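You operate a simulated robot arm through the tools that you are given. There is no shell and no other tool. Be economical: measure what you need, move in short steps, check, and stop when the job is done.

You are at the controls of a simulated two-armed robot. One attempt, no reset.

Task
Wipe the crumbs out of the utensil bay, then lay the serving spoon in it.
Fine: top drawer at the toaster end; use the blue cloth and put it back; shut the drawer after. What is to be rubbed or washed off counts as gone when no trace of it is left.
Where things are to end (x, y in the base frame): serving spoon within 0.06 m of [1, 0.07].

It is judged by the outcome, as a careful person would: the job done as asked, and still so three seconds after it is handed in. It fails if anything else is knocked over, pushed out of place, dropped, spilled or broken. Flat cloth is picked up by pressing the open fingertips on it (5 to 10 N) and closing them slowly along it; thin cloth reads only 2 to 8 mm in the jaws.

Robot
Two 7-joint arms with fingered hands on one trunk that stands fixed in place. Base frame: the origin is at the foot of the trunk, x ahead of it, y to its left, z up. Lengths are in m, angles in rad, forces in N, time in s.
The left shoulder is at [0.05, 0.214, 0.869], the right one opposite. With the tool pointing down near the work surface each hand reaches from about 0.42 to 0.9 m from the base axis, measured 20 degrees to its own side. Payload 3 kg a hand.
The TCP of each hand is the grasp point between the finger pads, 0.026 m short of the fingertips. In the tool frame z runs along the fingers and y along their closing line. Largest opening 0.132 m; the body of the gripper starts 0.073 m behind the TCP. The gripper is a hand of 3 fingers: y runs from the thumb to the fingers, the wrist lies at [0, 0, -0.229] in the tool frame, and closing takes about 1.5 s.
Orientation is that of the tool frame in the base frame, as a unit quaternion [w, x, y, z]. With the fingers straight down and closing along the base's y, the tool's x points along the base's -x, its y along +y and its z along -z.

Tools
- The arms move only by the tool nudge_tool. It takes "left_targets", "right_targets" or both (then of equal length, played together; a hand with none holds still); each is a list that holds one entry, the list of rows, each a list of 7 numbers: the opening in per cent of the stroke, from 0 (shut) to 100 (fully open), then the shift along the tool's x, y, z in m, then the turn, a rotation vector about the tool's x, y, z in rad. In form: [[[jaw, dx, dy, dz, wx, wy, wz], ...]]. A call has 1 to 8 rows; each row shifts and turns the commanded pose from where the row before left it, along the tool's axes as they then stand. Each row takes 0.2 s and may step no farther than 0.05 m and 0.15 rad from the row before; otherwise, or with a gripper value out of range, the whole call is refused. Where a pose cannot be reached the arm comes as near as it can. A force on the tool above 40 N (or 10 N above the force at the start of the call, whichever is more), or a blocked arm, ends the call early, and 0.2 s more pass. The fingers move at their own pace (about 0.072 m/s each) and stop on an object; they squeeze with about 32 N. The grip force told is the motor's: it shows also when the fingers shut on nothing. Time passes only in rows, and 0.2 s behind the last, so rows that do not move let the fingers close. It gives the time, the measured TCP pose, the force on the tool (base axes), the opening and the grip force at its end, in the units of the frame above (readings bear some noise), with the torque about the TCP (base axes, N m) and any sound that the robot's microphone picked up, and new pictures: "pictures" is both (left out), scene, wrist or none (wrist: the cameras of the hands that moved).
- Cameras (640 x 400 px; columns grow to the right, rows downward): "scene" is now at [0.0239, -0.0065, 1.5037]; the picture's right is [0.01, -1.00, 0.00], its down [-0.68, -0.01, -0.73] and it looks along [0.73, 0.01, -0.68] (base axes); focal length 360 px, centre (320, 200). "left" rides on the left gripper at [-0.062, 0.003, -0.092] in its tool frame; the picture's right is [-0.05, -1.00, 0.00], its down [0.83, -0.04, -0.56] and it looks along [0.55, -0.03, 0.83] (tool axes); focal length 230 px, centre (320, 200). "right" rides on the right gripper at [0.062, 0.003, -0.092] in its tool frame; the picture's right is [-0.05, 1.00, 0.00], its down [-0.83, -0.04, -0.56] and it looks along [-0.55, -0.03, 0.83] (tool axes); focal length 230 px, centre (320, 200). There is no depth. A picture from a camera that has moved, and an enlarged one, comes with that camera's place and axes in the base frame and with its lens. The place of the scene camera against the robot may be out by one fixed shift of up to 0.025 m in any direction.
- hand_shape(shape, hand): the hand has 3 fingers and takes this shape, open, in about a second: jaw (thumb against the fingers, like two jaws); tri (thumb and two fingers); tip (a fingertip pinch); poke (one finger out to press); point (the index stretched); flat (the hand flat); cup (the hand cupped); fist (a fist). The gripper value then closes the fingers along that shape, each until it touches; the sizes above hold for jaw. It gives what a move gives, with no picture.
- aim_head(pan, tilt): turns the head with the scene camera to pan (to the left, within 1.501 rad either way) and tilt (down, from -0.506 to 1.204), counted from straight ahead of the robot. It gives what a move gives, and a new picture of the scene camera.
- zoom(camera, box): a new picture of the part [left, top, right, bottom] of that camera's present view, enlarged. It takes no simulated time.
- hand_in(): hands the job in; it is judged then, once.

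Work in short steps. Places have to be worked out from the pictures, the camera data and where the tool is seen: move nearer, look again, correct. Check each grasp and each placing, and mend what went wrong. You have 120 turns and 200 pictures in all, those below and enlarged ones among them. Open the grippers and draw the arms clear of the work before you hand the job in, unless the task says otherwise; then end with one line.

The tools are called after "Emit:" by a JSON object that holds its "name" and its "arguments". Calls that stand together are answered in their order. nudge_tool: Moves the arms, as the interface text tells. Its arguments: {"type":"object","properties":{"left_targets":{"type":"array","items":{"type":"array","items":{"type":"array","items":{"type":"number"}}}},"right_targets":{"type":"array","items":{"type":"array","items":{"type":"array","items":{"type":"number"}}}},"pictures":{"type":"string","enum":["both","scene","wrist","none"]}},"required":[]} The other tools are called the same way: hand_shape (shape, hand) gives the hand a shape; aim_head (pan, tilt) turns the head that bears the scene camera; zoom (camera, box) takes an enlarged picture of a part of a camera's view; hand_in () hands the job in.

At the start:

```text
t: 0.0
left_position: [0.5214, 0.1111, 1.1309]
left_ee_rot: [0.0, 0.081, 0.997, 0.0]
left_wrist_force: [0.6, 0.4, 0.9]
left_ft_torque: [-0.01, 0.0, 0.0]
left_gripper_width: 0.1321
left_grasp_force: 0.0
left_shape: jaw
right_position: [0.4546, -0.2784, 1.1917]
right_ee_rot: [0.001, 0.082, 0.997, 0.0]
right_wrist_force: [0.5, -0.2, -0.2]
right_ft_torque: [0.03, 0.0, -0.05]
right_gripper_width: 0.1319
right_grasp_force: 0.1
right_shape: jaw
head pan, tilt: [0.012, 0.754]
```

scene: 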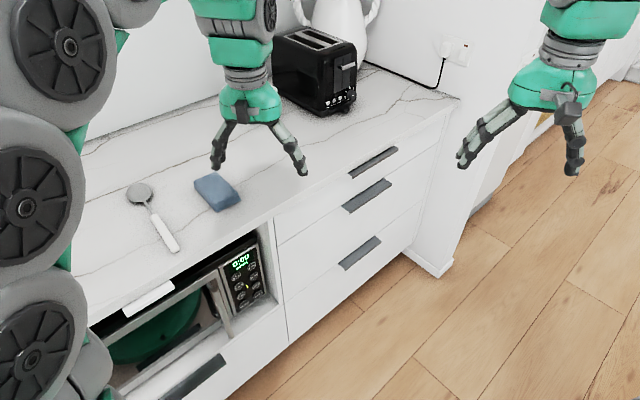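
right: 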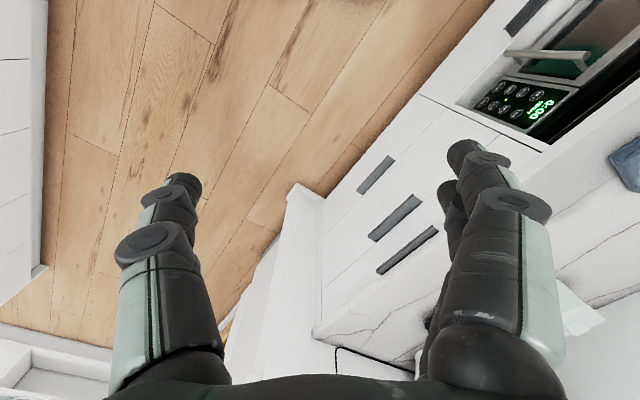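
left: 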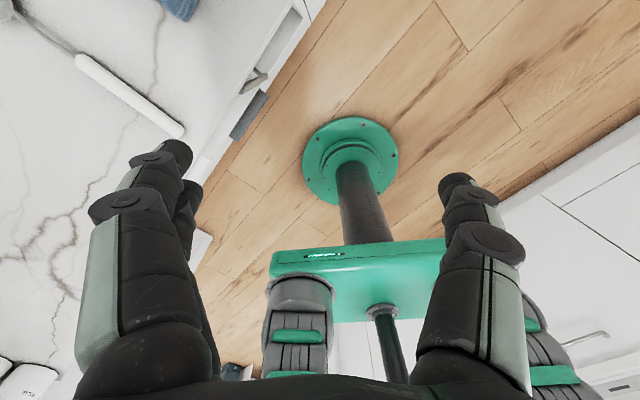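

I'll look closer at the scene first: the counter runs diagonally, with the drawer stack to the right under the toaster.

Emit:
{"name": "zoom", "arguments": {"camera": "scene", "box": [260, 80, 480, 280]}}

Emit:
{"name": "zoom", "arguments": {"camera": "scene", "box": [100, 120, 320, 300]}}

```text
2.00 times, centred on (370, 180) of scene
camera zoom: at [0.0239, -0.0065, 1.5037], right [0.01, -1.0, 0.0], down [-0.68, -0.01, -0.73], along [0.73, 0.01, -0.68], focal length 720 px, centre (220, 240)
```

zoom: 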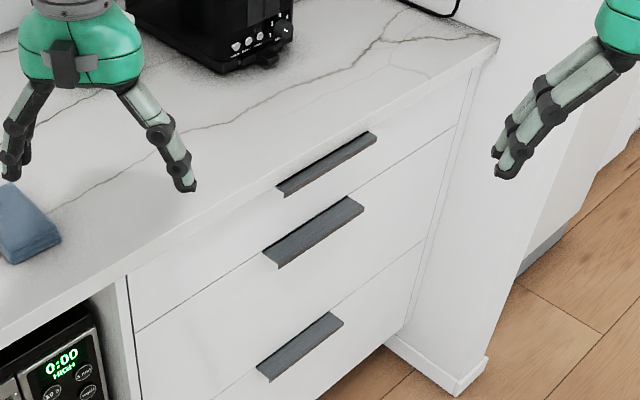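

```text
2.22 times, centred on (210, 210) of scene
camera zoom: at [0.0239, -0.0065, 1.5037], right [0.01, -1.0, 0.0], down [-0.68, -0.01, -0.73], along [0.73, 0.01, -0.68], focal length 801 px, centre (564, 178)
```

zoom: 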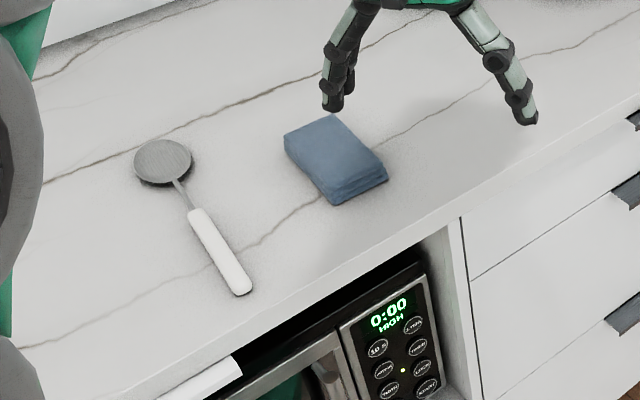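

Stereo of the spoon gives a counter top at z≈0.90. Looking at the handle through the right wrist camera.

Emit:
{"name": "zoom", "arguments": {"camera": "right", "box": [310, 130, 490, 340]}}

Emit:
{"name": "aim_head", "arguments": {"pan": -0.25, "tilt": 0.7}}

```text
1.90 times, centred on (400, 235) of right
camera zoom: at [0.3944, -0.2649, 1.2836], right [0.21, 0.98, 0.0], down [0.81, -0.18, 0.56], along [0.54, -0.12, -0.83], focal length 438 px, centre (168, 133)
```

zoom: 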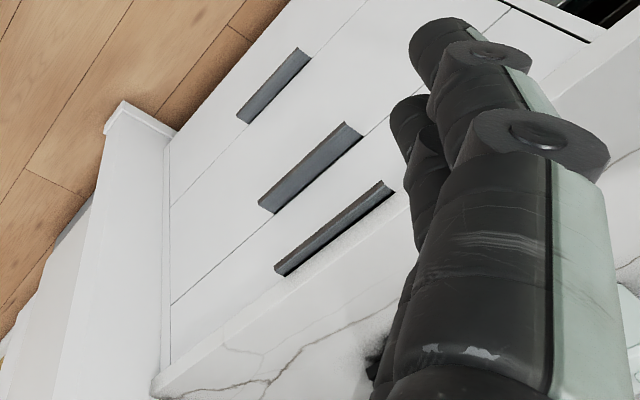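

```text
t: 0.8
left_position: [0.5222, 0.1105, 1.1331]
left_ee_rot: [0.0, 0.08, 0.997, 0.0]
left_wrist_force: [-0.6, -0.2, -0.5]
left_ft_torque: [-0.01, 0.02, -0.01]
left_gripper_width: 0.1319
left_grasp_force: 0.1
left_shape: jaw
right_position: [0.4552, -0.2799, 1.191]
right_ee_rot: [0.0, 0.081, 0.997, 0.001]
right_wrist_force: [-0.4, 0.3, -0.6]
right_ft_torque: [0.03, 0.01, 0.02]
right_gripper_width: 0.1319
right_grasp_force: 0.1
right_shape: jaw
head pan, tilt: [-0.25, 0.7]
```

scene: 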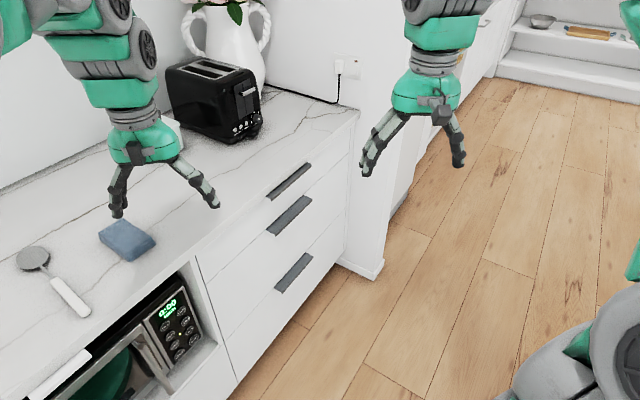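

Start turning the right hand to face the drawer front (heading about +42°), moving lower and to the front of the drawers.

Emit:
{"name": "nudge_tool", "arguments": {"right_targets": [[[100, -0.0265, -0.0109, 0.03, 0, 0, -0.15], [100, -0.0246, -0.0147, 0.03, 0, 0, -0.15], [100, -0.0221, -0.0182, 0.03, 0, 0, -0.15], [100, -0.0191, -0.0213, 0.03, 0, 0, -0.15], [100, -0.0157, -0.0239, 0.03, 0, 0, -0.15], [100, -0.012, -0.026, 0.03, 0, 0, -0.15], [100, -0.008, -0.0275, 0.03, 0, -0.15, 0], [100, -0.008, -0.0275, 0.03, 0, -0.15, 0]]], "pictures": "both"}}

```text
t: 2.6
left_position: [0.5222, 0.1116, 1.1324]
left_ee_rot: [0.0, 0.081, 0.997, 0.001]
left_wrist_force: [-0.3, 0.3, -0.5]
left_ft_torque: [-0.02, 0.01, -0.01]
left_gripper_width: 0.1318
left_grasp_force: 0.0
left_shape: jaw
right_position: [0.6523, -0.3963, 0.9552]
right_ee_rot: [0.139, -0.356, 0.922, 0.053]
right_wrist_force: [0.8, 0.5, 0.6]
right_ft_torque: [-0.02, 0.03, 0.01]
right_gripper_width: 0.1317
right_grasp_force: 0.1
right_shape: jaw
head pan, tilt: [-0.25, 0.7]
camera right: at [0.5867, -0.4515, 1.0251], right [-0.63, 0.77, 0.02], down [0.49, 0.39, 0.78], along [0.59, 0.5, -0.63], focal length 230 px, centre (320, 200)
```

scene: 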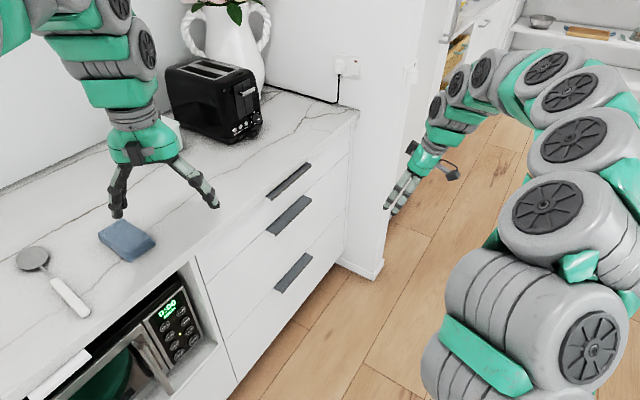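
right: 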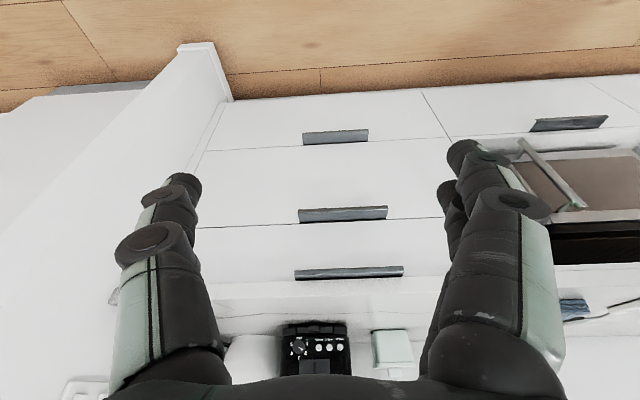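

Now squared up nearly to the drawer fronts. Zooming on the handles.

Emit:
{"name": "zoom", "arguments": {"camera": "right", "box": [270, 190, 430, 300]}}

```text
3.64 times, centred on (350, 245) of right
camera zoom: at [0.5867, -0.4515, 1.0251], right [-0.63, 0.77, 0.02], down [0.49, 0.39, 0.78], along [0.59, 0.5, -0.63], focal length 837 px, centre (211, 36)
```

zoom: 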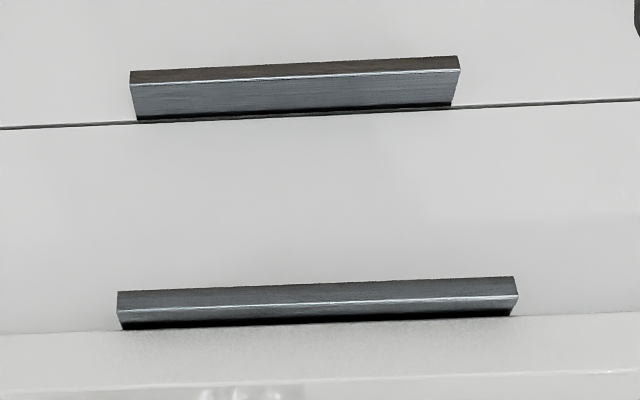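

The top handle is an edge pull with a down-turned front lip, centre about (0.86,-0.15,0.87); drawer normal about 38°. I pitch the right hand toward horizontal and come nearer for a look.

Emit:
{"name": "nudge_tool", "arguments": {"right_targets": [[[100, -0.0179, 0.0063, 0.0166, 0, -0.15, 0], [100, -0.0152, 0.0063, 0.0191, 0, -0.15, 0], [100, -0.0122, 0.0063, 0.0211, 0, -0.15, 0], [100, -0.0089, 0.0063, 0.0228, 0, -0.15, 0], [100, -0.0054, 0.0063, 0.0238, 0, -0.15, 0], [100, -0.0017, 0.0063, 0.0244, 0, -0.15, 0], [100, 0.0019, 0.0063, 0.0243, 0, -0.15, 0], [100, 0.0055, 0.0063, 0.0, 0.05, -0.14, 0]]]}}

```text
t: 4.4
left_position: [0.521, 0.1116, 1.1318]
left_ee_rot: [0.001, 0.081, 0.997, 0.0]
left_wrist_force: [-0.9, -0.6, 0.2]
left_ft_torque: [0.04, -0.02, 0.0]
left_gripper_width: 0.1317
left_grasp_force: 0.2
left_shape: jaw
right_position: [0.68, -0.2252, 0.9979]
right_ee_rot: [0.487, -0.283, 0.808, 0.171]
right_wrist_force: [-0.9, -0.5, -0.5]
right_ft_torque: [-0.01, 0.01, 0.0]
right_gripper_width: 0.1317
right_grasp_force: 0.0
right_shape: jaw
right hand out of reach, approached as far as the arm can: row 4, 5, 6, 7, 8
head pan, tilt: [-0.25, 0.7]
camera right: at [0.5912, -0.2907, 0.9861], right [-0.6, 0.8, 0.05], down [-0.05, -0.1, 0.99], along [0.79, 0.6, 0.1], focal length 230 px, centre (320, 200)
```

scene: 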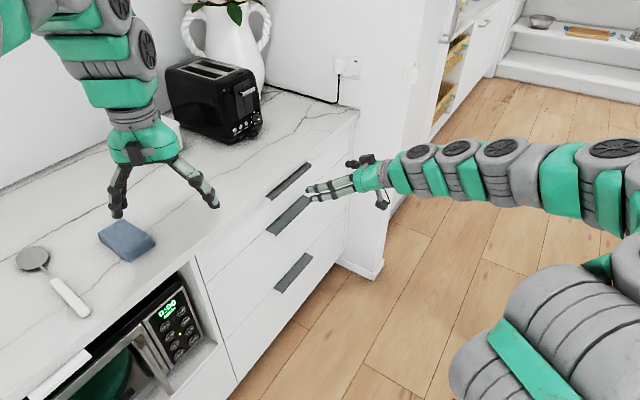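
right: 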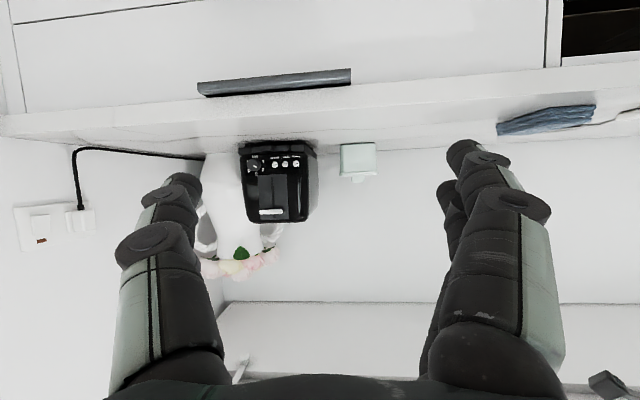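

Arm hits limits when horizontal; before choosing the grip, look at the handle's profile from here (near level view).

Emit:
{"name": "zoom", "arguments": {"camera": "right", "box": [180, 40, 370, 140]}}

```text
3.37 times, centred on (275, 90) of right
camera zoom: at [0.5912, -0.2907, 0.9861], right [-0.6, 0.8, 0.05], down [-0.05, -0.1, 0.99], along [0.79, 0.6, 0.1], focal length 775 px, centre (472, 570)
```

zoom: 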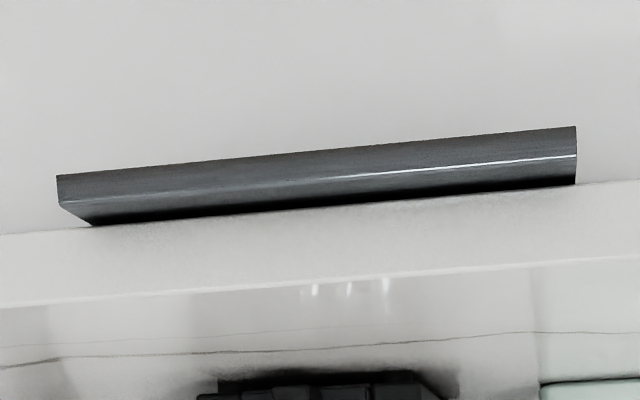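

The arm's at 62° pitch, heading right on the drawer normal. Test whether it goes lower and then flattens out.

Emit:
{"name": "nudge_tool", "arguments": {"right_targets": [[[100, 0.0354, 0, 0.0186, 0, 0, 0], [100, 0.0354, 0, 0.0186, 0, 0, 0], [100, 0.0354, 0, 0.0186, 0, 0, 0], [100, 0, 0, 0, 0, -0.15, 0], [100, 0, 0, 0, 0, -0.15, 0], [100, 0, 0, 0, 0, -0.15, 0]]], "pictures": "none"}}

```text
t: 5.8
left_position: [0.5224, 0.1116, 1.1323]
left_ee_rot: [0.0, 0.081, 0.997, 0.001]
left_wrist_force: [-0.2, 0.6, 0.3]
left_ft_torque: [0.02, 0.02, -0.01]
left_gripper_width: 0.1323
left_grasp_force: 0.0
left_shape: jaw
right_position: [0.6531, -0.1964, 0.9398]
right_ee_rot: [0.473, -0.283, 0.818, 0.163]
right_wrist_force: [-0.2, -0.4, 0.3]
right_ft_torque: [-0.04, 0.01, -0.01]
right_gripper_width: 0.1318
right_grasp_force: 0.0
right_shape: jaw
right hand out of reach, approached as far as the arm can: row 1, 2, 3, 4, 5, 6
head pan, tilt: [-0.25, 0.7]
```

Pitch stays stuck near 60°. I'll back off a little and test rolling the hand (closing line turning vertical), which may free the wrist.

Emit:
{"name": "nudge_tool", "arguments": {"right_targets": [[[100, 0, -0.02, -0.02, 0, 0, 0.15], [100, 0, -0.02, -0.02, 0, 0, 0.15], [100, 0, 0, 0, 0, 0, 0.15], [100, 0, 0, 0, 0, 0, 0.15], [100, 0, 0, 0, 0, 0, 0.15], [100, 0, 0, 0, 0, 0, 0.15], [100, 0, 0, 0, 0, 0, 0.15], [100, 0, 0, 0, 0, 0, 0.15]]], "pictures": "scene"}}

```text
t: 7.6
left_position: [0.5209, 0.1127, 1.1324]
left_ee_rot: [0.0, 0.081, 0.997, -0.001]
left_wrist_force: [-0.4, -0.3, 0.3]
left_ft_torque: [-0.02, -0.01, -0.04]
left_gripper_width: 0.1319
left_grasp_force: 0.0
left_shape: jaw
right_position: [0.6458, -0.2521, 0.9585]
right_ee_rot: [0.299, 0.23, 0.835, 0.401]
right_wrist_force: [0.6, 0.2, 0.8]
right_ft_torque: [-0.02, 0.0, -0.03]
right_gripper_width: 0.1321
right_grasp_force: 0.2
right_shape: jaw
head pan, tilt: [-0.25, 0.7]
```

scene: 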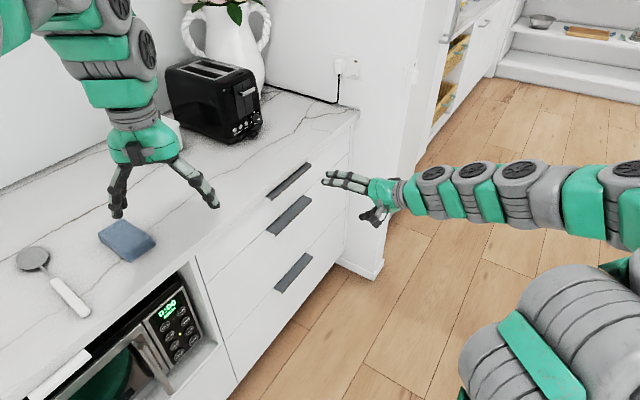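

Rolling works without complaint. Finish the roll, then pitch the fingers up toward horizontal about the tool x.

Emit:
{"name": "nudge_tool", "arguments": {"right_targets": [[[100, 0, 0, 0, 0, 0, 0.15], [100, 0, 0, 0, 0, 0, 0.15], [100, 0, 0, 0, -0.15, 0, 0.06], [100, 0, 0, 0, -0.15, 0, 0], [100, 0, 0, 0, -0.15, 0, 0]]], "pictures": "wrist"}}

```text
refused: row 3 steps farther than a row can; nothing moved
```

Combined turn exceeded the row limit; splitting it.

Emit:
{"name": "nudge_tool", "arguments": {"right_targets": [[[100, 0, 0, 0, 0, 0, 0.15], [100, 0, 0, 0, 0, 0, 0.15], [100, 0, 0, 0, -0.13, 0, 0.06], [100, 0, 0, 0, -0.14, 0, 0], [100, 0, 0, 0, -0.14, 0, 0]]], "pictures": "wrist"}}

```text
t: 8.8
left_position: [0.5214, 0.111, 1.1316]
left_ee_rot: [0.0, 0.082, 0.997, 0.0]
left_wrist_force: [-0.8, 0.7, 0.5]
left_ft_torque: [0.0, -0.01, 0.0]
left_gripper_width: 0.1319
left_grasp_force: 0.1
left_shape: jaw
right_position: [0.6456, -0.2522, 0.9586]
right_ee_rot: [0.293, 0.322, 0.673, 0.598]
right_wrist_force: [0.4, -0.3, -0.6]
right_ft_torque: [-0.02, -0.01, 0.01]
right_gripper_width: 0.1321
right_grasp_force: 0.1
right_shape: jaw
head pan, tilt: [-0.25, 0.7]
camera right: at [0.5357, -0.2602, 0.9712], right [0.11, 0.04, 0.99], down [0.08, -1.0, 0.03], along [0.99, 0.08, -0.12], focal length 230 px, centre (320, 200)
```

right: 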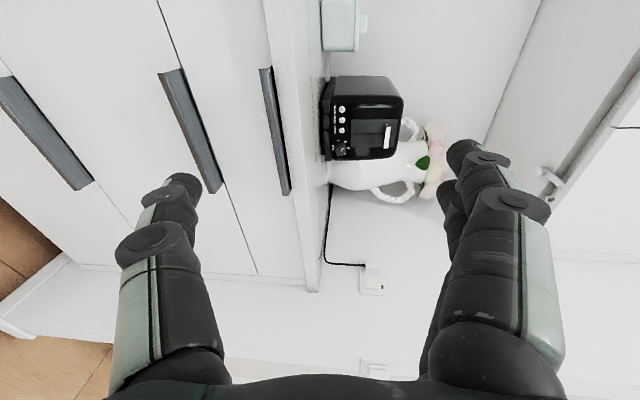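

The wrist is free now. Zoom on the handle for profile and place.

Emit:
{"name": "zoom", "arguments": {"camera": "right", "box": [220, 50, 350, 210]}}

```text
2.50 times, centred on (285, 130) of right
camera zoom: at [0.5357, -0.2602, 0.9712], right [0.11, 0.04, 0.99], down [0.08, -1.0, 0.03], along [0.99, 0.08, -0.12], focal length 575 px, centre (408, 375)
```

zoom: 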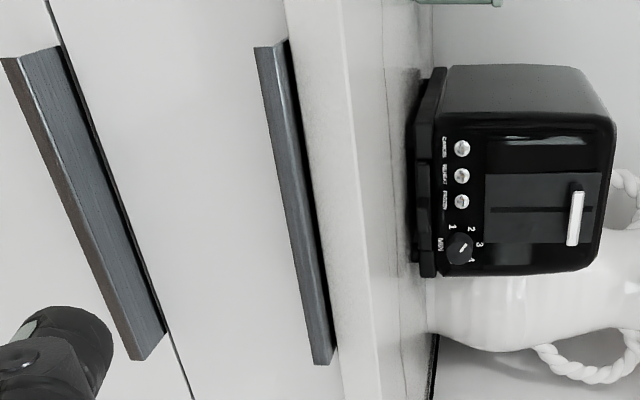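

Handle lip top edge ≈ (0.86,-0.151,0.866), hand aligned with the normal. Level the hand and go to 7 cm in front of it, fingers half closed.

Emit:
{"name": "nudge_tool", "arguments": {"right_targets": [[[45, 0, 0, 0, -0.12, 0, 0], [45, -0.0106, -0.0196, 0.0321, 0, 0, 0], [45, -0.0106, -0.0196, 0.0321, 0, 0, 0], [45, -0.0106, -0.0196, 0.0321, 0, 0, 0], [45, -0.0106, -0.0196, 0.0321, 0, 0, 0], [45, -0.0106, -0.0196, 0.0321, 0, 0, 0]]], "pictures": "both"}}

```text
t: 10.2
left_position: [0.523, 0.1117, 1.1325]
left_ee_rot: [0.001, 0.082, 0.997, 0.0]
left_wrist_force: [-0.5, 0.0, -0.4]
left_ft_torque: [-0.07, 0.02, 0.0]
left_gripper_width: 0.1321
left_grasp_force: 0.1
left_shape: jaw
right_position: [0.8064, -0.1948, 0.8621]
right_ee_rot: [0.312, 0.302, 0.636, 0.638]
right_wrist_force: [0.3, 0.1, 0.3]
right_ft_torque: [0.0, 0.0, 0.01]
right_gripper_width: 0.06
right_grasp_force: 0.1
right_shape: jaw
head pan, tilt: [-0.25, 0.7]
camera right: at [0.6944, -0.2023, 0.8638], right [0.02, -0.04, 1.0], down [0.08, -1.0, -0.04], along [1.0, 0.08, -0.02], focal length 230 px, centre (320, 200)
```

scene: 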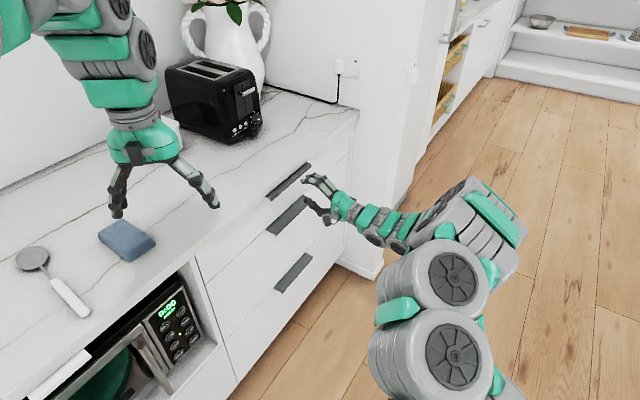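
right: 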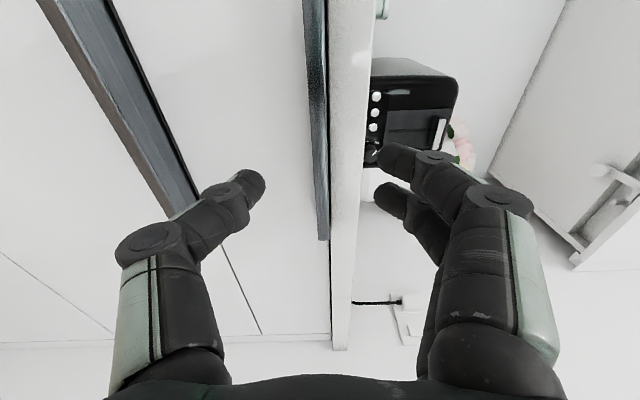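

Aligned in height (lip straddles the camera centre). Advance 0.06 m.

Emit:
{"name": "nudge_tool", "arguments": {"right_targets": [[[45, 0, 0, 0.02, 0, 0, 0], [45, 0, 0, 0.02, 0, 0, 0], [45, 0, 0, 0.01, 0, 0, 0], [45, 0, 0, 0.01, 0, 0, 0]]], "pictures": "both"}}

```text
t: 11.2
left_position: [0.5221, 0.1106, 1.1324]
left_ee_rot: [-0.001, 0.082, 0.997, -0.001]
left_wrist_force: [0.1, 0.8, 0.0]
left_ft_torque: [0.0, 0.03, 0.0]
left_gripper_width: 0.1319
left_grasp_force: 0.0
left_shape: jaw
right_position: [0.8524, -0.1572, 0.8621]
right_ee_rot: [0.31, 0.304, 0.637, 0.637]
right_wrist_force: [-0.2, 0.2, 0.0]
right_ft_torque: [-0.01, -0.03, -0.01]
right_gripper_width: 0.0597
right_grasp_force: 0.0
right_shape: jaw
head pan, tilt: [-0.25, 0.7]
camera right: at [0.7414, -0.1653, 0.8639], right [0.02, -0.04, 1.0], down [0.08, -1.0, -0.04], along [1.0, 0.08, -0.02], focal length 230 px, centre (320, 200)
```

scene: 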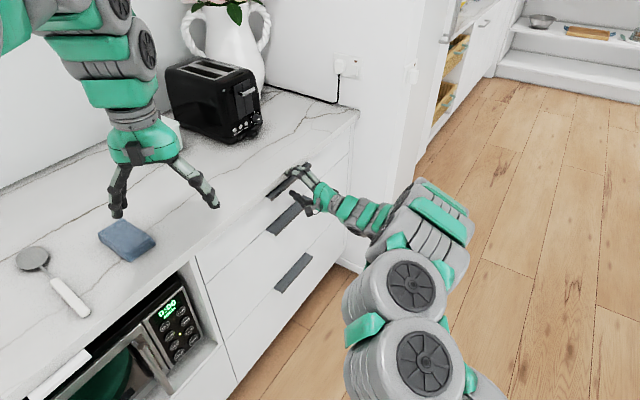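
right: 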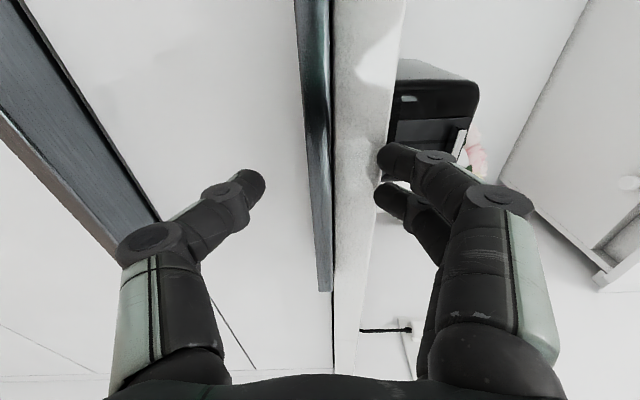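

Close the fingers slowly onto the lip.

Emit:
{"name": "nudge_tool", "arguments": {"right_targets": [[[30, 0, 0, 0, 0, 0, 0], [20, 0, 0, 0, 0, 0, 0], [10, 0, 0, 0, 0, 0, 0], [0, 0, 0, 0, 0, 0, 0], [0, 0, 0, 0, 0, 0, 0]]], "pictures": "wrist"}}

```text
t: 12.4
left_position: [0.5212, 0.111, 1.1316]
left_ee_rot: [0.0, 0.081, 0.997, 0.0]
left_wrist_force: [-0.1, -1.0, 0.4]
left_ft_torque: [-0.01, 0.02, 0.03]
left_gripper_width: 0.132
left_grasp_force: 0.0
left_shape: jaw
right_position: [0.8513, -0.1566, 0.8618]
right_ee_rot: [0.312, 0.303, 0.637, 0.637]
right_wrist_force: [2.0, 1.8, 2.1]
right_ft_torque: [0.22, -0.23, 0.0]
right_gripper_width: 0.011
right_grasp_force: 31.7
right_shape: jaw
head pan, tilt: [-0.25, 0.7]
camera right: at [0.7413, -0.1655, 0.8638], right [0.02, -0.04, 1.0], down [0.08, -1.0, -0.04], along [1.0, 0.08, -0.02], focal length 230 px, centre (320, 200)
```

right: 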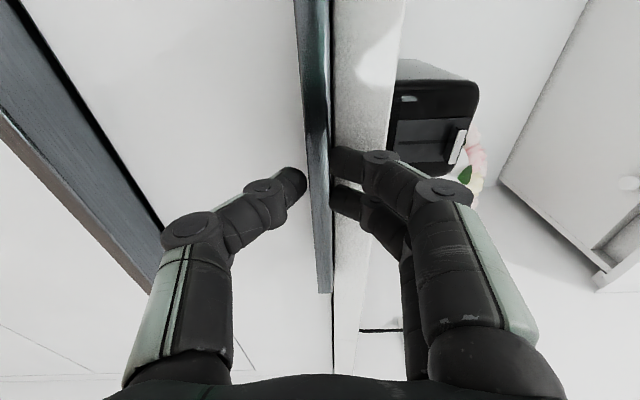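

Gripped (11 mm, 32 N). Pull gently along the normal.

Emit:
{"name": "nudge_tool", "arguments": {"right_targets": [[[0, 0, 0, -0.01, 0, 0, 0], [0, 0, 0, -0.01, 0, 0, 0], [0, 0, 0, -0.015, 0, 0, 0], [0, 0, 0, -0.015, 0, 0, 0]]], "pictures": "both"}}

```text
t: 13.4
left_position: [0.5207, 0.1105, 1.1332]
left_ee_rot: [0.0, 0.082, 0.997, 0.0]
left_wrist_force: [0.7, -0.4, 0.2]
left_ft_torque: [-0.02, -0.03, -0.01]
left_gripper_width: 0.1323
left_grasp_force: 0.1
left_shape: jaw
right_position: [0.8125, -0.1904, 0.8627]
right_ee_rot: [0.313, 0.305, 0.635, 0.637]
right_wrist_force: [11.4, -13.1, 0.6]
right_ft_torque: [0.19, -0.18, -0.28]
right_gripper_width: 0.0113
right_grasp_force: 32.2
right_shape: jaw
head pan, tilt: [-0.25, 0.7]
camera right: at [0.7029, -0.199, 0.8642], right [0.02, -0.04, 1.0], down [0.08, -1.0, -0.04], along [1.0, 0.08, -0.02], focal length 230 px, centre (320, 200)
```

scene: 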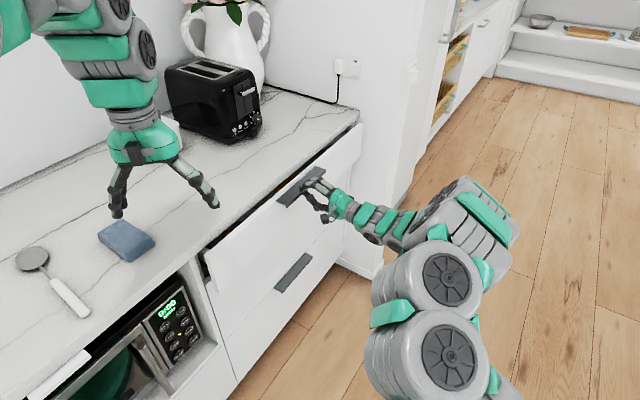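
right: 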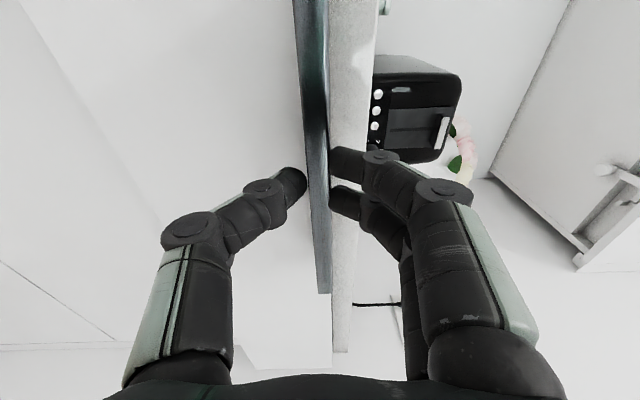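

The drawer slides; the side force (~17 N along the handle) says the slide axis is nearer 41.5°. Continue pulling along that corrected direction.

Emit:
{"name": "nudge_tool", "arguments": {"right_targets": [[[0, -0.0035, 0, -0.015, 0, 0, 0], [0, -0.0014, 0, -0.025, 0, 0, 0], [0, -0.0014, 0, -0.025, 0, 0, 0], [0, -0.0014, 0, -0.025, 0, 0, 0]]], "pictures": "none"}}

```text
t: 14.4
left_position: [0.522, 0.1105, 1.1319]
left_ee_rot: [0.0, 0.082, 0.997, 0.0]
left_wrist_force: [0.0, -0.3, -0.1]
left_ft_torque: [0.01, -0.01, 0.02]
left_gripper_width: 0.1322
left_grasp_force: 0.1
left_shape: jaw
right_position: [0.7474, -0.2519, 0.8621]
right_ee_rot: [0.312, 0.303, 0.637, 0.636]
right_wrist_force: [18.2, -17.8, -5.6]
right_ft_torque: [0.12, -0.13, -0.36]
right_gripper_width: 0.0115
right_grasp_force: 31.6
right_shape: jaw
head pan, tilt: [-0.25, 0.7]
```

Axis is more like 44°; correct again and keep pulling.

Emit:
{"name": "nudge_tool", "arguments": {"right_targets": [[[0, -0.0045, 0, -0.015, 0, 0, 0], [0, -0.0025, 0, -0.025, 0, 0, 0], [0, -0.0025, 0, -0.025, 0, 0, 0], [0, -0.0025, 0, -0.025, 0, 0, 0]]], "pictures": "scene"}}

```text
t: 15.4
left_position: [0.5204, 0.1118, 1.1328]
left_ee_rot: [0.0, 0.081, 0.997, 0.0]
left_wrist_force: [-0.1, 0.2, 0.0]
left_ft_torque: [0.01, -0.01, 0.04]
left_gripper_width: 0.1317
left_grasp_force: 0.1
left_shape: jaw
right_position: [0.6833, -0.3128, 0.864]
right_ee_rot: [0.311, 0.301, 0.637, 0.638]
right_wrist_force: [-5.2, 6.5, -2.1]
right_ft_torque: [0.16, -0.16, 0.14]
right_gripper_width: 0.0109
right_grasp_force: 32.1
right_shape: jaw
head pan, tilt: [-0.25, 0.7]
```

scene: 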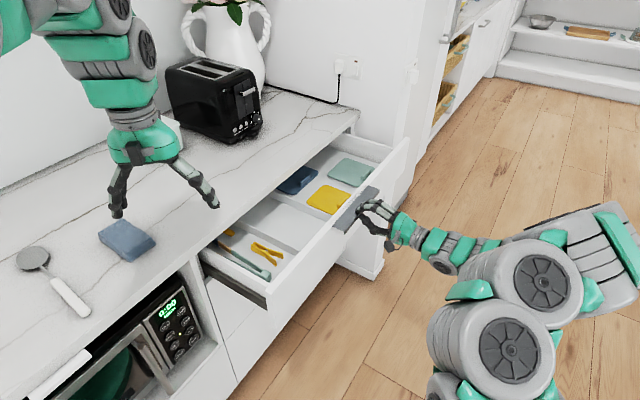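

Drawer 0.23 m out. Look into it.

Emit:
{"name": "zoom", "arguments": {"camera": "scene", "box": [190, 130, 420, 310]}}

Emit:
{"name": "nudge_tool", "arguments": {"right_targets": [[[0, -0.0015, 0, -0.02, 0, 0, 0], [0, -0.0021, 0, -0.025, 0, 0, 0], [0, -0.0021, 0, -0.025, 0, 0, 0], [0, -0.0021, 0, -0.025, 0, 0, 0]]], "pictures": "scene"}}

```text
2.22 times, centred on (305, 220) of scene
camera zoom: at [0.0234, -0.0285, 1.5082], right [-0.25, -0.97, 0.0], down [-0.62, 0.16, -0.77], along [0.74, -0.19, -0.64], focal length 801 px, centre (353, 156)
```

zoom: 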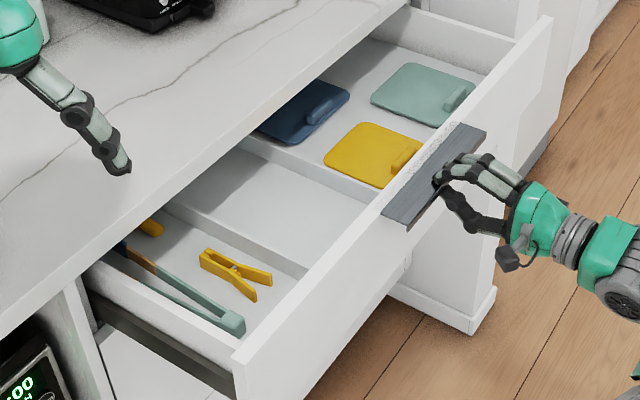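

```text
t: 16.4
left_position: [0.522, 0.111, 1.1331]
left_ee_rot: [0.001, 0.081, 0.997, 0.0]
left_wrist_force: [0.0, -0.2, 1.0]
left_ft_torque: [0.03, 0.04, -0.01]
left_gripper_width: 0.1318
left_grasp_force: 0.0
left_shape: jaw
right_position: [0.6152, -0.3782, 0.8634]
right_ee_rot: [0.31, 0.3, 0.637, 0.639]
right_wrist_force: [-11.9, 12.1, 1.0]
right_ft_torque: [0.25, -0.23, 0.23]
right_gripper_width: 0.0111
right_grasp_force: 31.8
right_shape: jaw
head pan, tilt: [-0.25, 0.7]
stopped in row 4 (right hand): the force on the tool passed its limit at 42 N (the readings are from after the stop); the commanded pose is now the measured one
```

scene: 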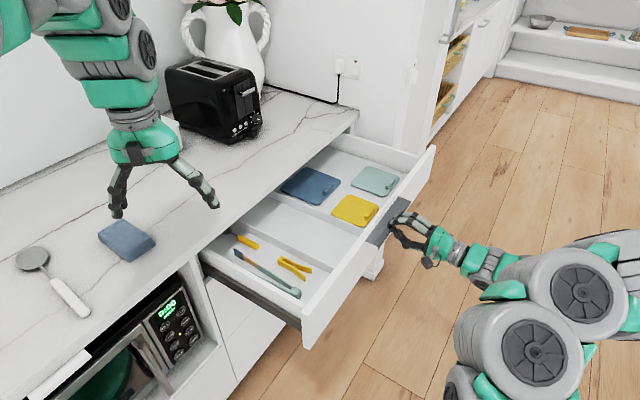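

Drawer hit its end stop at 0.32 m. Target spot maps into the empty middle bay. Zoom there for crumbs.

Emit:
{"name": "zoom", "arguments": {"camera": "scene", "box": [230, 180, 390, 290]}}

```text
3.64 times, centred on (310, 235) of scene
camera zoom: at [0.0233, -0.0285, 1.5082], right [-0.25, -0.97, 0.0], down [-0.62, 0.16, -0.77], along [0.74, -0.19, -0.64], focal length 1310 px, centre (356, 73)
```

zoom: 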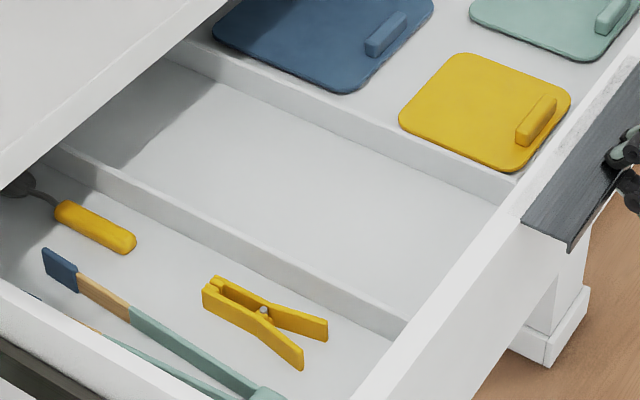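

No crumbs resolvable from here; I'll look with the left wrist camera later. Release the handle and back off the right hand while the left goes over the cloth with its closing line across the cloth's short side.

Emit:
{"name": "nudge_tool", "arguments": {"right_targets": [[[30, 0, 0, 0, 0, 0, 0], [50, 0, 0, 0, 0, 0, 0], [50, 0, 0, 0, 0, 0, 0], [50, 0, 0, -0.02, 0, 0, 0], [50, 0, 0, -0.02, 0, 0, 0], [50, 0, 0, -0.02, 0, 0, 0]]], "left_targets": [[[100, -0.023, 0.0284, 0.0135, 0, 0, -0.15], [100, -0.027, 0.0246, 0.0135, 0, 0, -0.15], [100, -0.0303, 0.0204, 0.0135, 0, 0, -0.15], [100, -0.0331, 0.0155, 0.0135, 0, 0, -0.15], [100, -0.035, 0.0104, 0.0135, 0, 0, -0.15], [100, -0.0362, 0.005, 0.0135, 0, 0, -0.15]]], "pictures": "both"}}

```text
t: 17.8
left_position: [0.6852, 0.2569, 1.0507]
left_ee_rot: [-0.001, -0.36, 0.933, 0.0]
left_wrist_force: [-0.8, 0.1, -0.2]
left_ft_torque: [0.01, -0.01, 0.0]
left_gripper_width: 0.1319
left_grasp_force: 0.1
left_shape: jaw
right_position: [0.5688, -0.415, 0.8638]
right_ee_rot: [0.311, 0.302, 0.637, 0.638]
right_wrist_force: [-0.6, -0.3, 0.0]
right_ft_torque: [0.0, 0.01, -0.02]
right_gripper_width: 0.0655
right_grasp_force: 0.1
right_shape: jaw
head pan, tilt: [-0.25, 0.7]
camera right: at [0.4585, -0.4251, 0.864], right [0.02, -0.04, 1.0], down [0.09, -1.0, -0.04], along [1.0, 0.09, -0.02], focal length 230 px, centre (320, 200)
camera left: at [0.7278, 0.2996, 1.1428], right [0.71, -0.7, 0.0], down [-0.58, -0.59, 0.56], along [-0.39, -0.39, -0.83], focal length 230 px, centre (320, 200)
```

scene: 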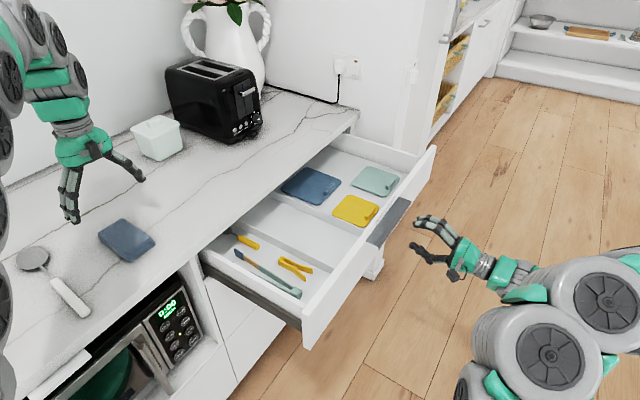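
right: 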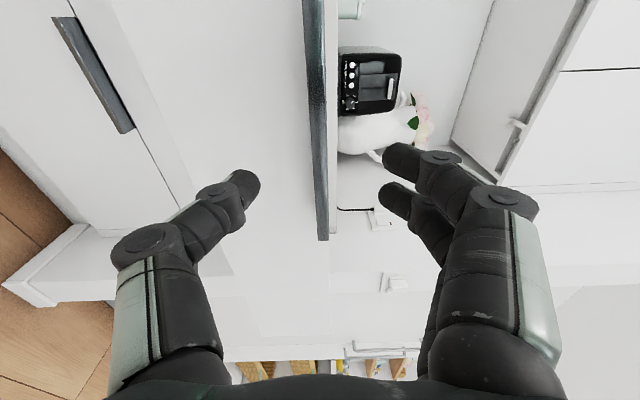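
left: 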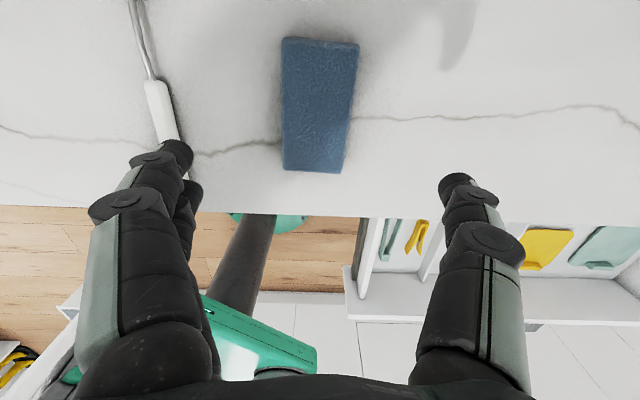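

Cloth is ~0.12×0.06 m, centred ≈(0.69,0.265), aligned with the hand. Descend around it.

Emit:
{"name": "nudge_tool", "arguments": {"left_targets": [[[85, -0.009, 0.0024, 0.02, 0, 0, 0], [85, 0, 0, 0.03, 0, 0, 0], [85, 0, 0, 0.03, 0, 0, 0], [85, 0, 0, 0.025, 0, 0, 0]]], "pictures": "both"}}

```text
t: 18.8
left_position: [0.6904, 0.2636, 0.9467]
left_ee_rot: [0.0, -0.36, 0.933, 0.0]
left_wrist_force: [1.1, 0.4, 0.0]
left_ft_torque: [0.01, 0.02, -0.01]
left_gripper_width: 0.1123
left_grasp_force: 0.0
left_shape: jaw
right_position: [0.5688, -0.4163, 0.8622]
right_ee_rot: [0.31, 0.301, 0.637, 0.638]
right_wrist_force: [-0.1, 0.1, 0.8]
right_ft_torque: [0.0, 0.0, 0.0]
right_gripper_width: 0.0652
right_grasp_force: 0.0
right_shape: jaw
head pan, tilt: [-0.25, 0.7]
camera left: at [0.7328, 0.307, 1.0396], right [0.71, -0.7, 0.0], down [-0.59, -0.59, 0.55], along [-0.39, -0.39, -0.83], focal length 230 px, centre (320, 200)
```

scene: 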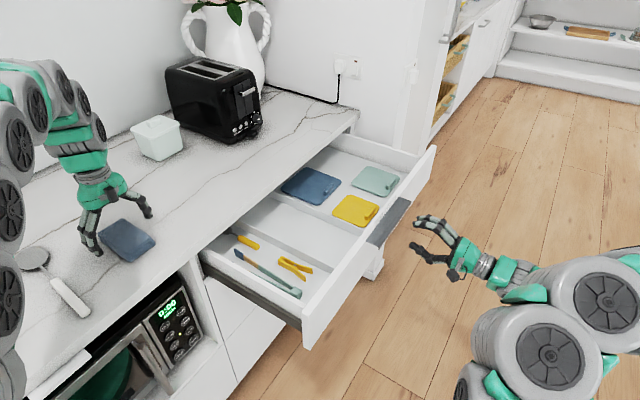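
left: 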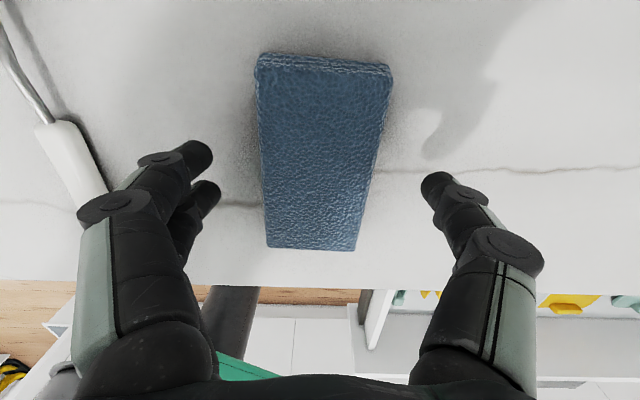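

Fingers straddle the cloth. Lower 14 mm and close.

Emit:
{"name": "nudge_tool", "arguments": {"left_targets": [[[85, 0, 0, 0.014, 0, 0, 0], [60, 0, 0, 0, 0, 0, 0], [45, 0, 0, 0, 0, 0, 0], [35, 0, 0, 0, 0, 0, 0], [25, 0, 0, 0, 0, 0, 0], [25, 0, 0, 0, 0, 0, 0]]], "pictures": "wrist"}}

```text
t: 20.2
left_position: [0.6895, 0.2645, 0.9329]
left_ee_rot: [0.0, -0.36, 0.933, 0.0]
left_wrist_force: [0.2, 0.1, 0.5]
left_ft_torque: [-0.04, 0.02, -0.04]
left_gripper_width: 0.0612
left_grasp_force: 32.3
left_shape: jaw
right_position: [0.5682, -0.4164, 0.8624]
right_ee_rot: [0.311, 0.302, 0.636, 0.638]
right_wrist_force: [-1.0, -0.2, -0.1]
right_ft_torque: [0.04, -0.01, -0.02]
right_gripper_width: 0.065
right_grasp_force: 0.0
right_shape: jaw
head pan, tilt: [-0.25, 0.7]
camera left: at [0.7321, 0.3077, 1.0258], right [0.71, -0.7, 0.0], down [-0.59, -0.59, 0.56], along [-0.39, -0.39, -0.83], focal length 230 px, centre (320, 200)
```

left: 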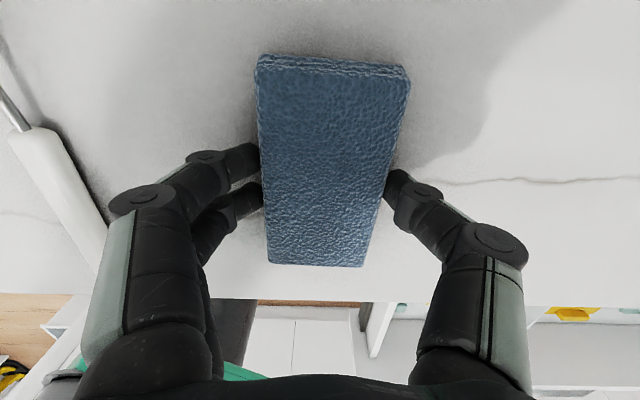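

Cloth held firmly (61 mm, 32 N) at TCP (0.6895,0.2645,0.933) — the return pose. Lift and carry it toward the bay.

Emit:
{"name": "nudge_tool", "arguments": {"left_targets": [[[25, 0, 0, -0.045, 0, 0, 0], [25, 0, 0, -0.045, 0, 0, 0], [25, 0.0223, -0.0414, 0, 0, 0, 0], [25, 0.0223, -0.0414, 0, 0, 0, 0], [25, 0.0223, -0.0414, 0, 0, 0, 0], [25, 0.0223, -0.0414, 0, 0, 0, 0], [25, 0.0223, -0.0414, 0, 0, 0, 0], [25, 0.0223, -0.0414, 0, 0, 0, 0]]], "pictures": "both"}}

```text
t: 22.0
left_position: [0.7604, -0.0078, 1.0233]
left_ee_rot: [0.0, -0.361, 0.933, -0.001]
left_wrist_force: [0.0, 0.1, -0.5]
left_ft_torque: [-0.02, 0.0, -0.03]
left_gripper_width: 0.061
left_grasp_force: 32.7
left_shape: jaw
right_position: [0.5695, -0.4158, 0.8624]
right_ee_rot: [0.31, 0.301, 0.637, 0.638]
right_wrist_force: [0.5, 0.0, 0.6]
right_ft_torque: [-0.01, 0.0, 0.02]
right_gripper_width: 0.0653
right_grasp_force: 0.0
right_shape: jaw
head pan, tilt: [-0.25, 0.7]
camera left: at [0.8011, 0.0356, 1.1159], right [0.71, -0.7, 0.0], down [-0.58, -0.59, 0.56], along [-0.39, -0.39, -0.83], focal length 230 px, centre (320, 200)
```

scene: 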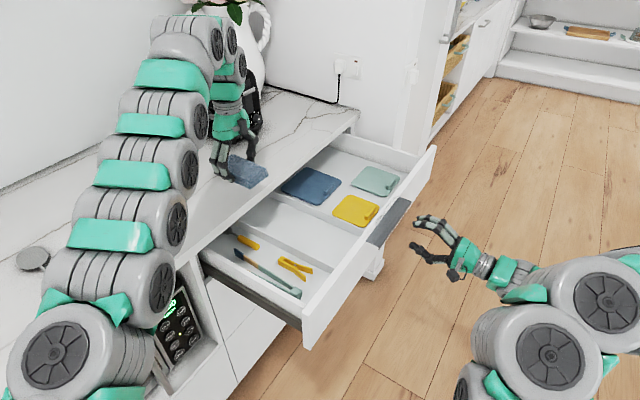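
left: 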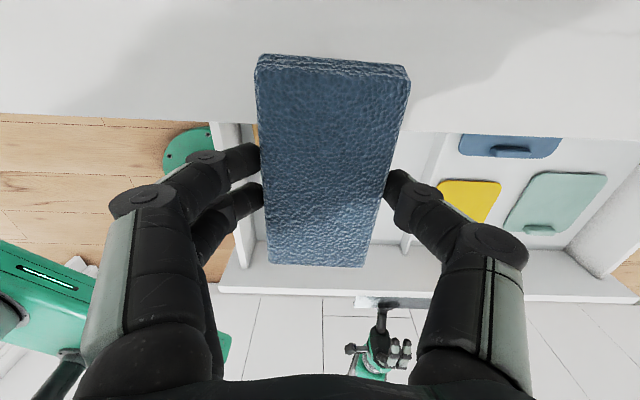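

Zoom both cameras on the bay to look for crumbs.

Emit:
{"name": "zoom", "arguments": {"camera": "scene", "box": [255, 190, 345, 250]}}

Emit:
{"name": "zoom", "arguments": {"camera": "left", "box": [360, 120, 460, 270]}}

```text
6.67 times, centred on (300, 220) of scene
camera zoom: at [0.0236, -0.0285, 1.5082], right [-0.25, -0.97, 0.0], down [-0.62, 0.16, -0.76], along [0.74, -0.19, -0.64], focal length 2402 px, centre (453, 67)
```

zoom: 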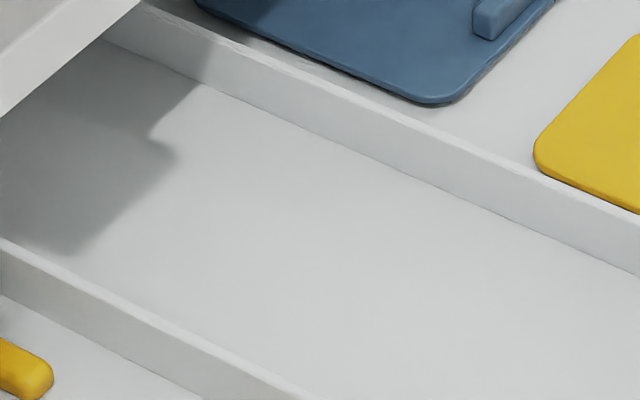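

```text
2.67 times, centred on (410, 195) of left
camera zoom: at [0.8011, 0.0356, 1.1159], right [0.71, -0.7, 0.0], down [-0.58, -0.59, 0.56], along [-0.39, -0.39, -0.83], focal length 614 px, centre (80, 213)
```

zoom: 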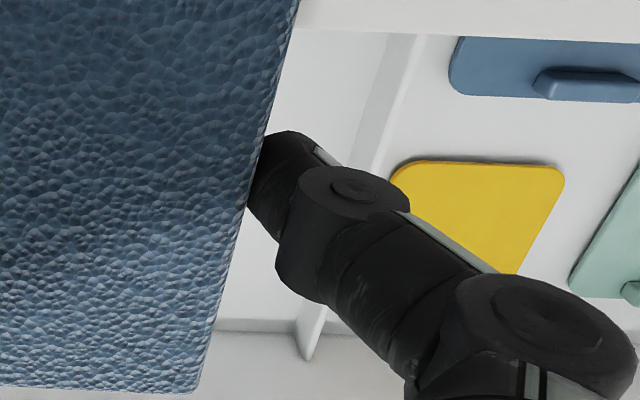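

The middle bay looks clean where visible. Check the left bay and the back, and shift the head for a better angle.

Emit:
{"name": "zoom", "arguments": {"camera": "scene", "box": [200, 220, 320, 310]}}

Emit:
{"name": "zoom", "arguments": {"camera": "scene", "box": [280, 140, 410, 240]}}

```text
4.44 times, centred on (260, 265) of scene
camera zoom: at [0.0236, -0.0285, 1.5082], right [-0.25, -0.97, 0.0], down [-0.62, 0.16, -0.76], along [0.74, -0.19, -0.64], focal length 1601 px, centre (587, -89)
```

zoom: 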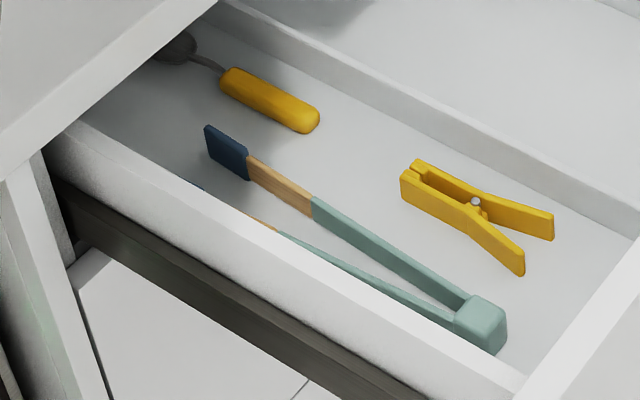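

```text
4.00 times, centred on (345, 190) of scene
camera zoom: at [0.0236, -0.0285, 1.5082], right [-0.25, -0.97, 0.0], down [-0.62, 0.16, -0.76], along [0.74, -0.19, -0.64], focal length 1441 px, centre (220, 240)
```

zoom: 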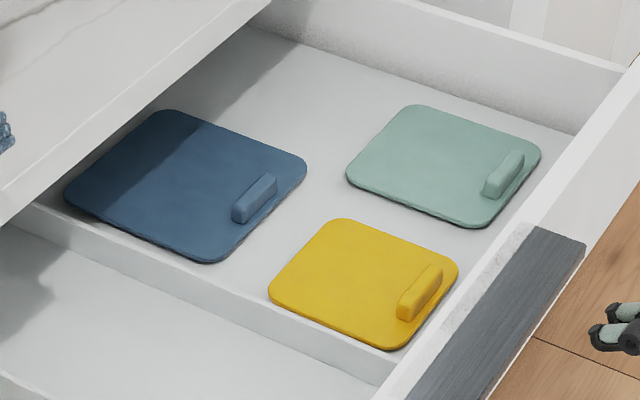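

No crumbs visible from above; the part of the middle bay under the counter is hidden. I'll use the right wrist camera, raised in front of the drawer, to look underneath.

Emit:
{"name": "nudge_tool", "arguments": {"right_targets": [[[50, 0, 0.04, -0.02, 0, 0, 0], [50, 0.0268, 0.03, 0.0085, 0, 0, 0], [50, 0.0268, 0.03, 0.0085, 0.1, 0, 0], [50, 0.0268, 0.02, 0.0085, 0.1, 0, 0], [50, 0.0268, 0, 0.0085, 0, 0, 0]]], "pictures": "both"}}

```text
t: 23.2
left_position: [0.7598, -0.0089, 1.0229]
left_ee_rot: [0.0, -0.36, 0.933, 0.0]
left_wrist_force: [-0.3, 0.5, -0.9]
left_ft_torque: [0.01, 0.02, 0.02]
left_gripper_width: 0.0613
left_grasp_force: 32.4
left_shape: jaw
right_position: [0.5141, -0.3234, 0.9785]
right_ee_rot: [0.278, 0.332, 0.698, 0.571]
right_wrist_force: [-0.2, 0.0, 1.0]
right_ft_torque: [0.04, -0.01, -0.03]
right_gripper_width: 0.0656
right_grasp_force: 0.0
right_shape: jaw
head pan, tilt: [-0.25, 0.7]
camera right: at [0.4054, -0.3303, 0.9976], right [0.18, 0.09, 0.98], down [0.09, -0.99, 0.07], along [0.98, 0.07, -0.18], focal length 230 px, centre (320, 200)
```

scene: 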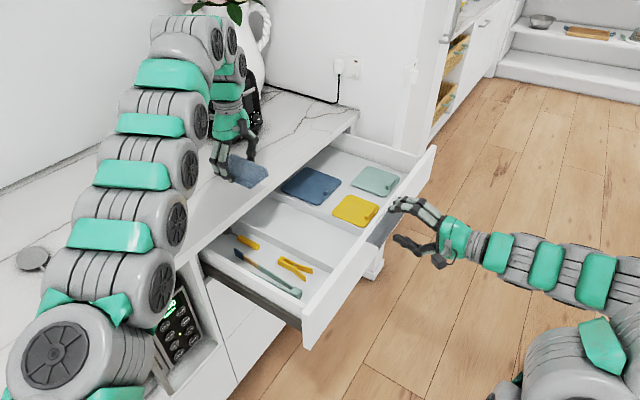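
right: 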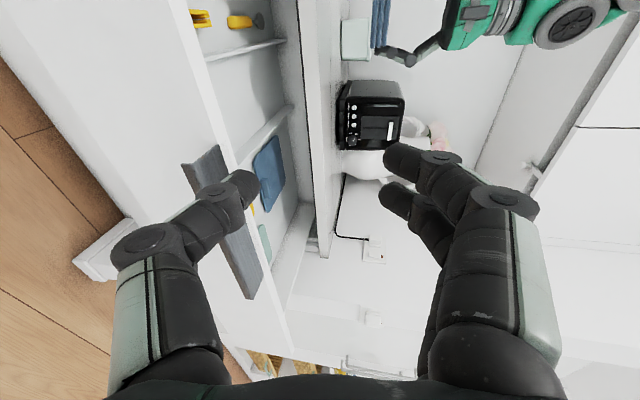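

Emit:
{"name": "zoom", "arguments": {"camera": "right", "box": [180, 0, 330, 200]}}

```text
2.00 times, centred on (255, 100) of right
camera zoom: at [0.4054, -0.3303, 0.9976], right [0.18, 0.09, 0.98], down [0.09, -0.99, 0.07], along [0.98, 0.07, -0.18], focal length 460 px, centre (450, 400)
```

zoom: 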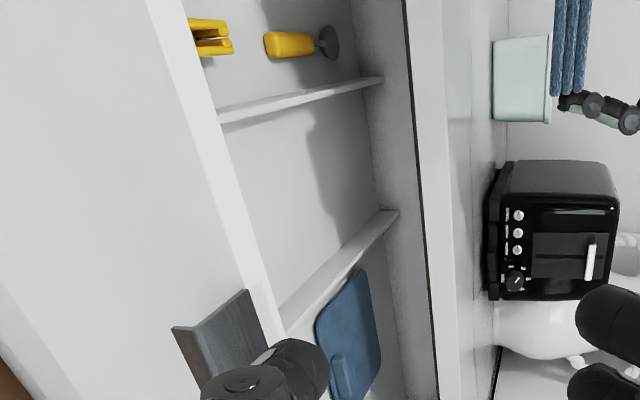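

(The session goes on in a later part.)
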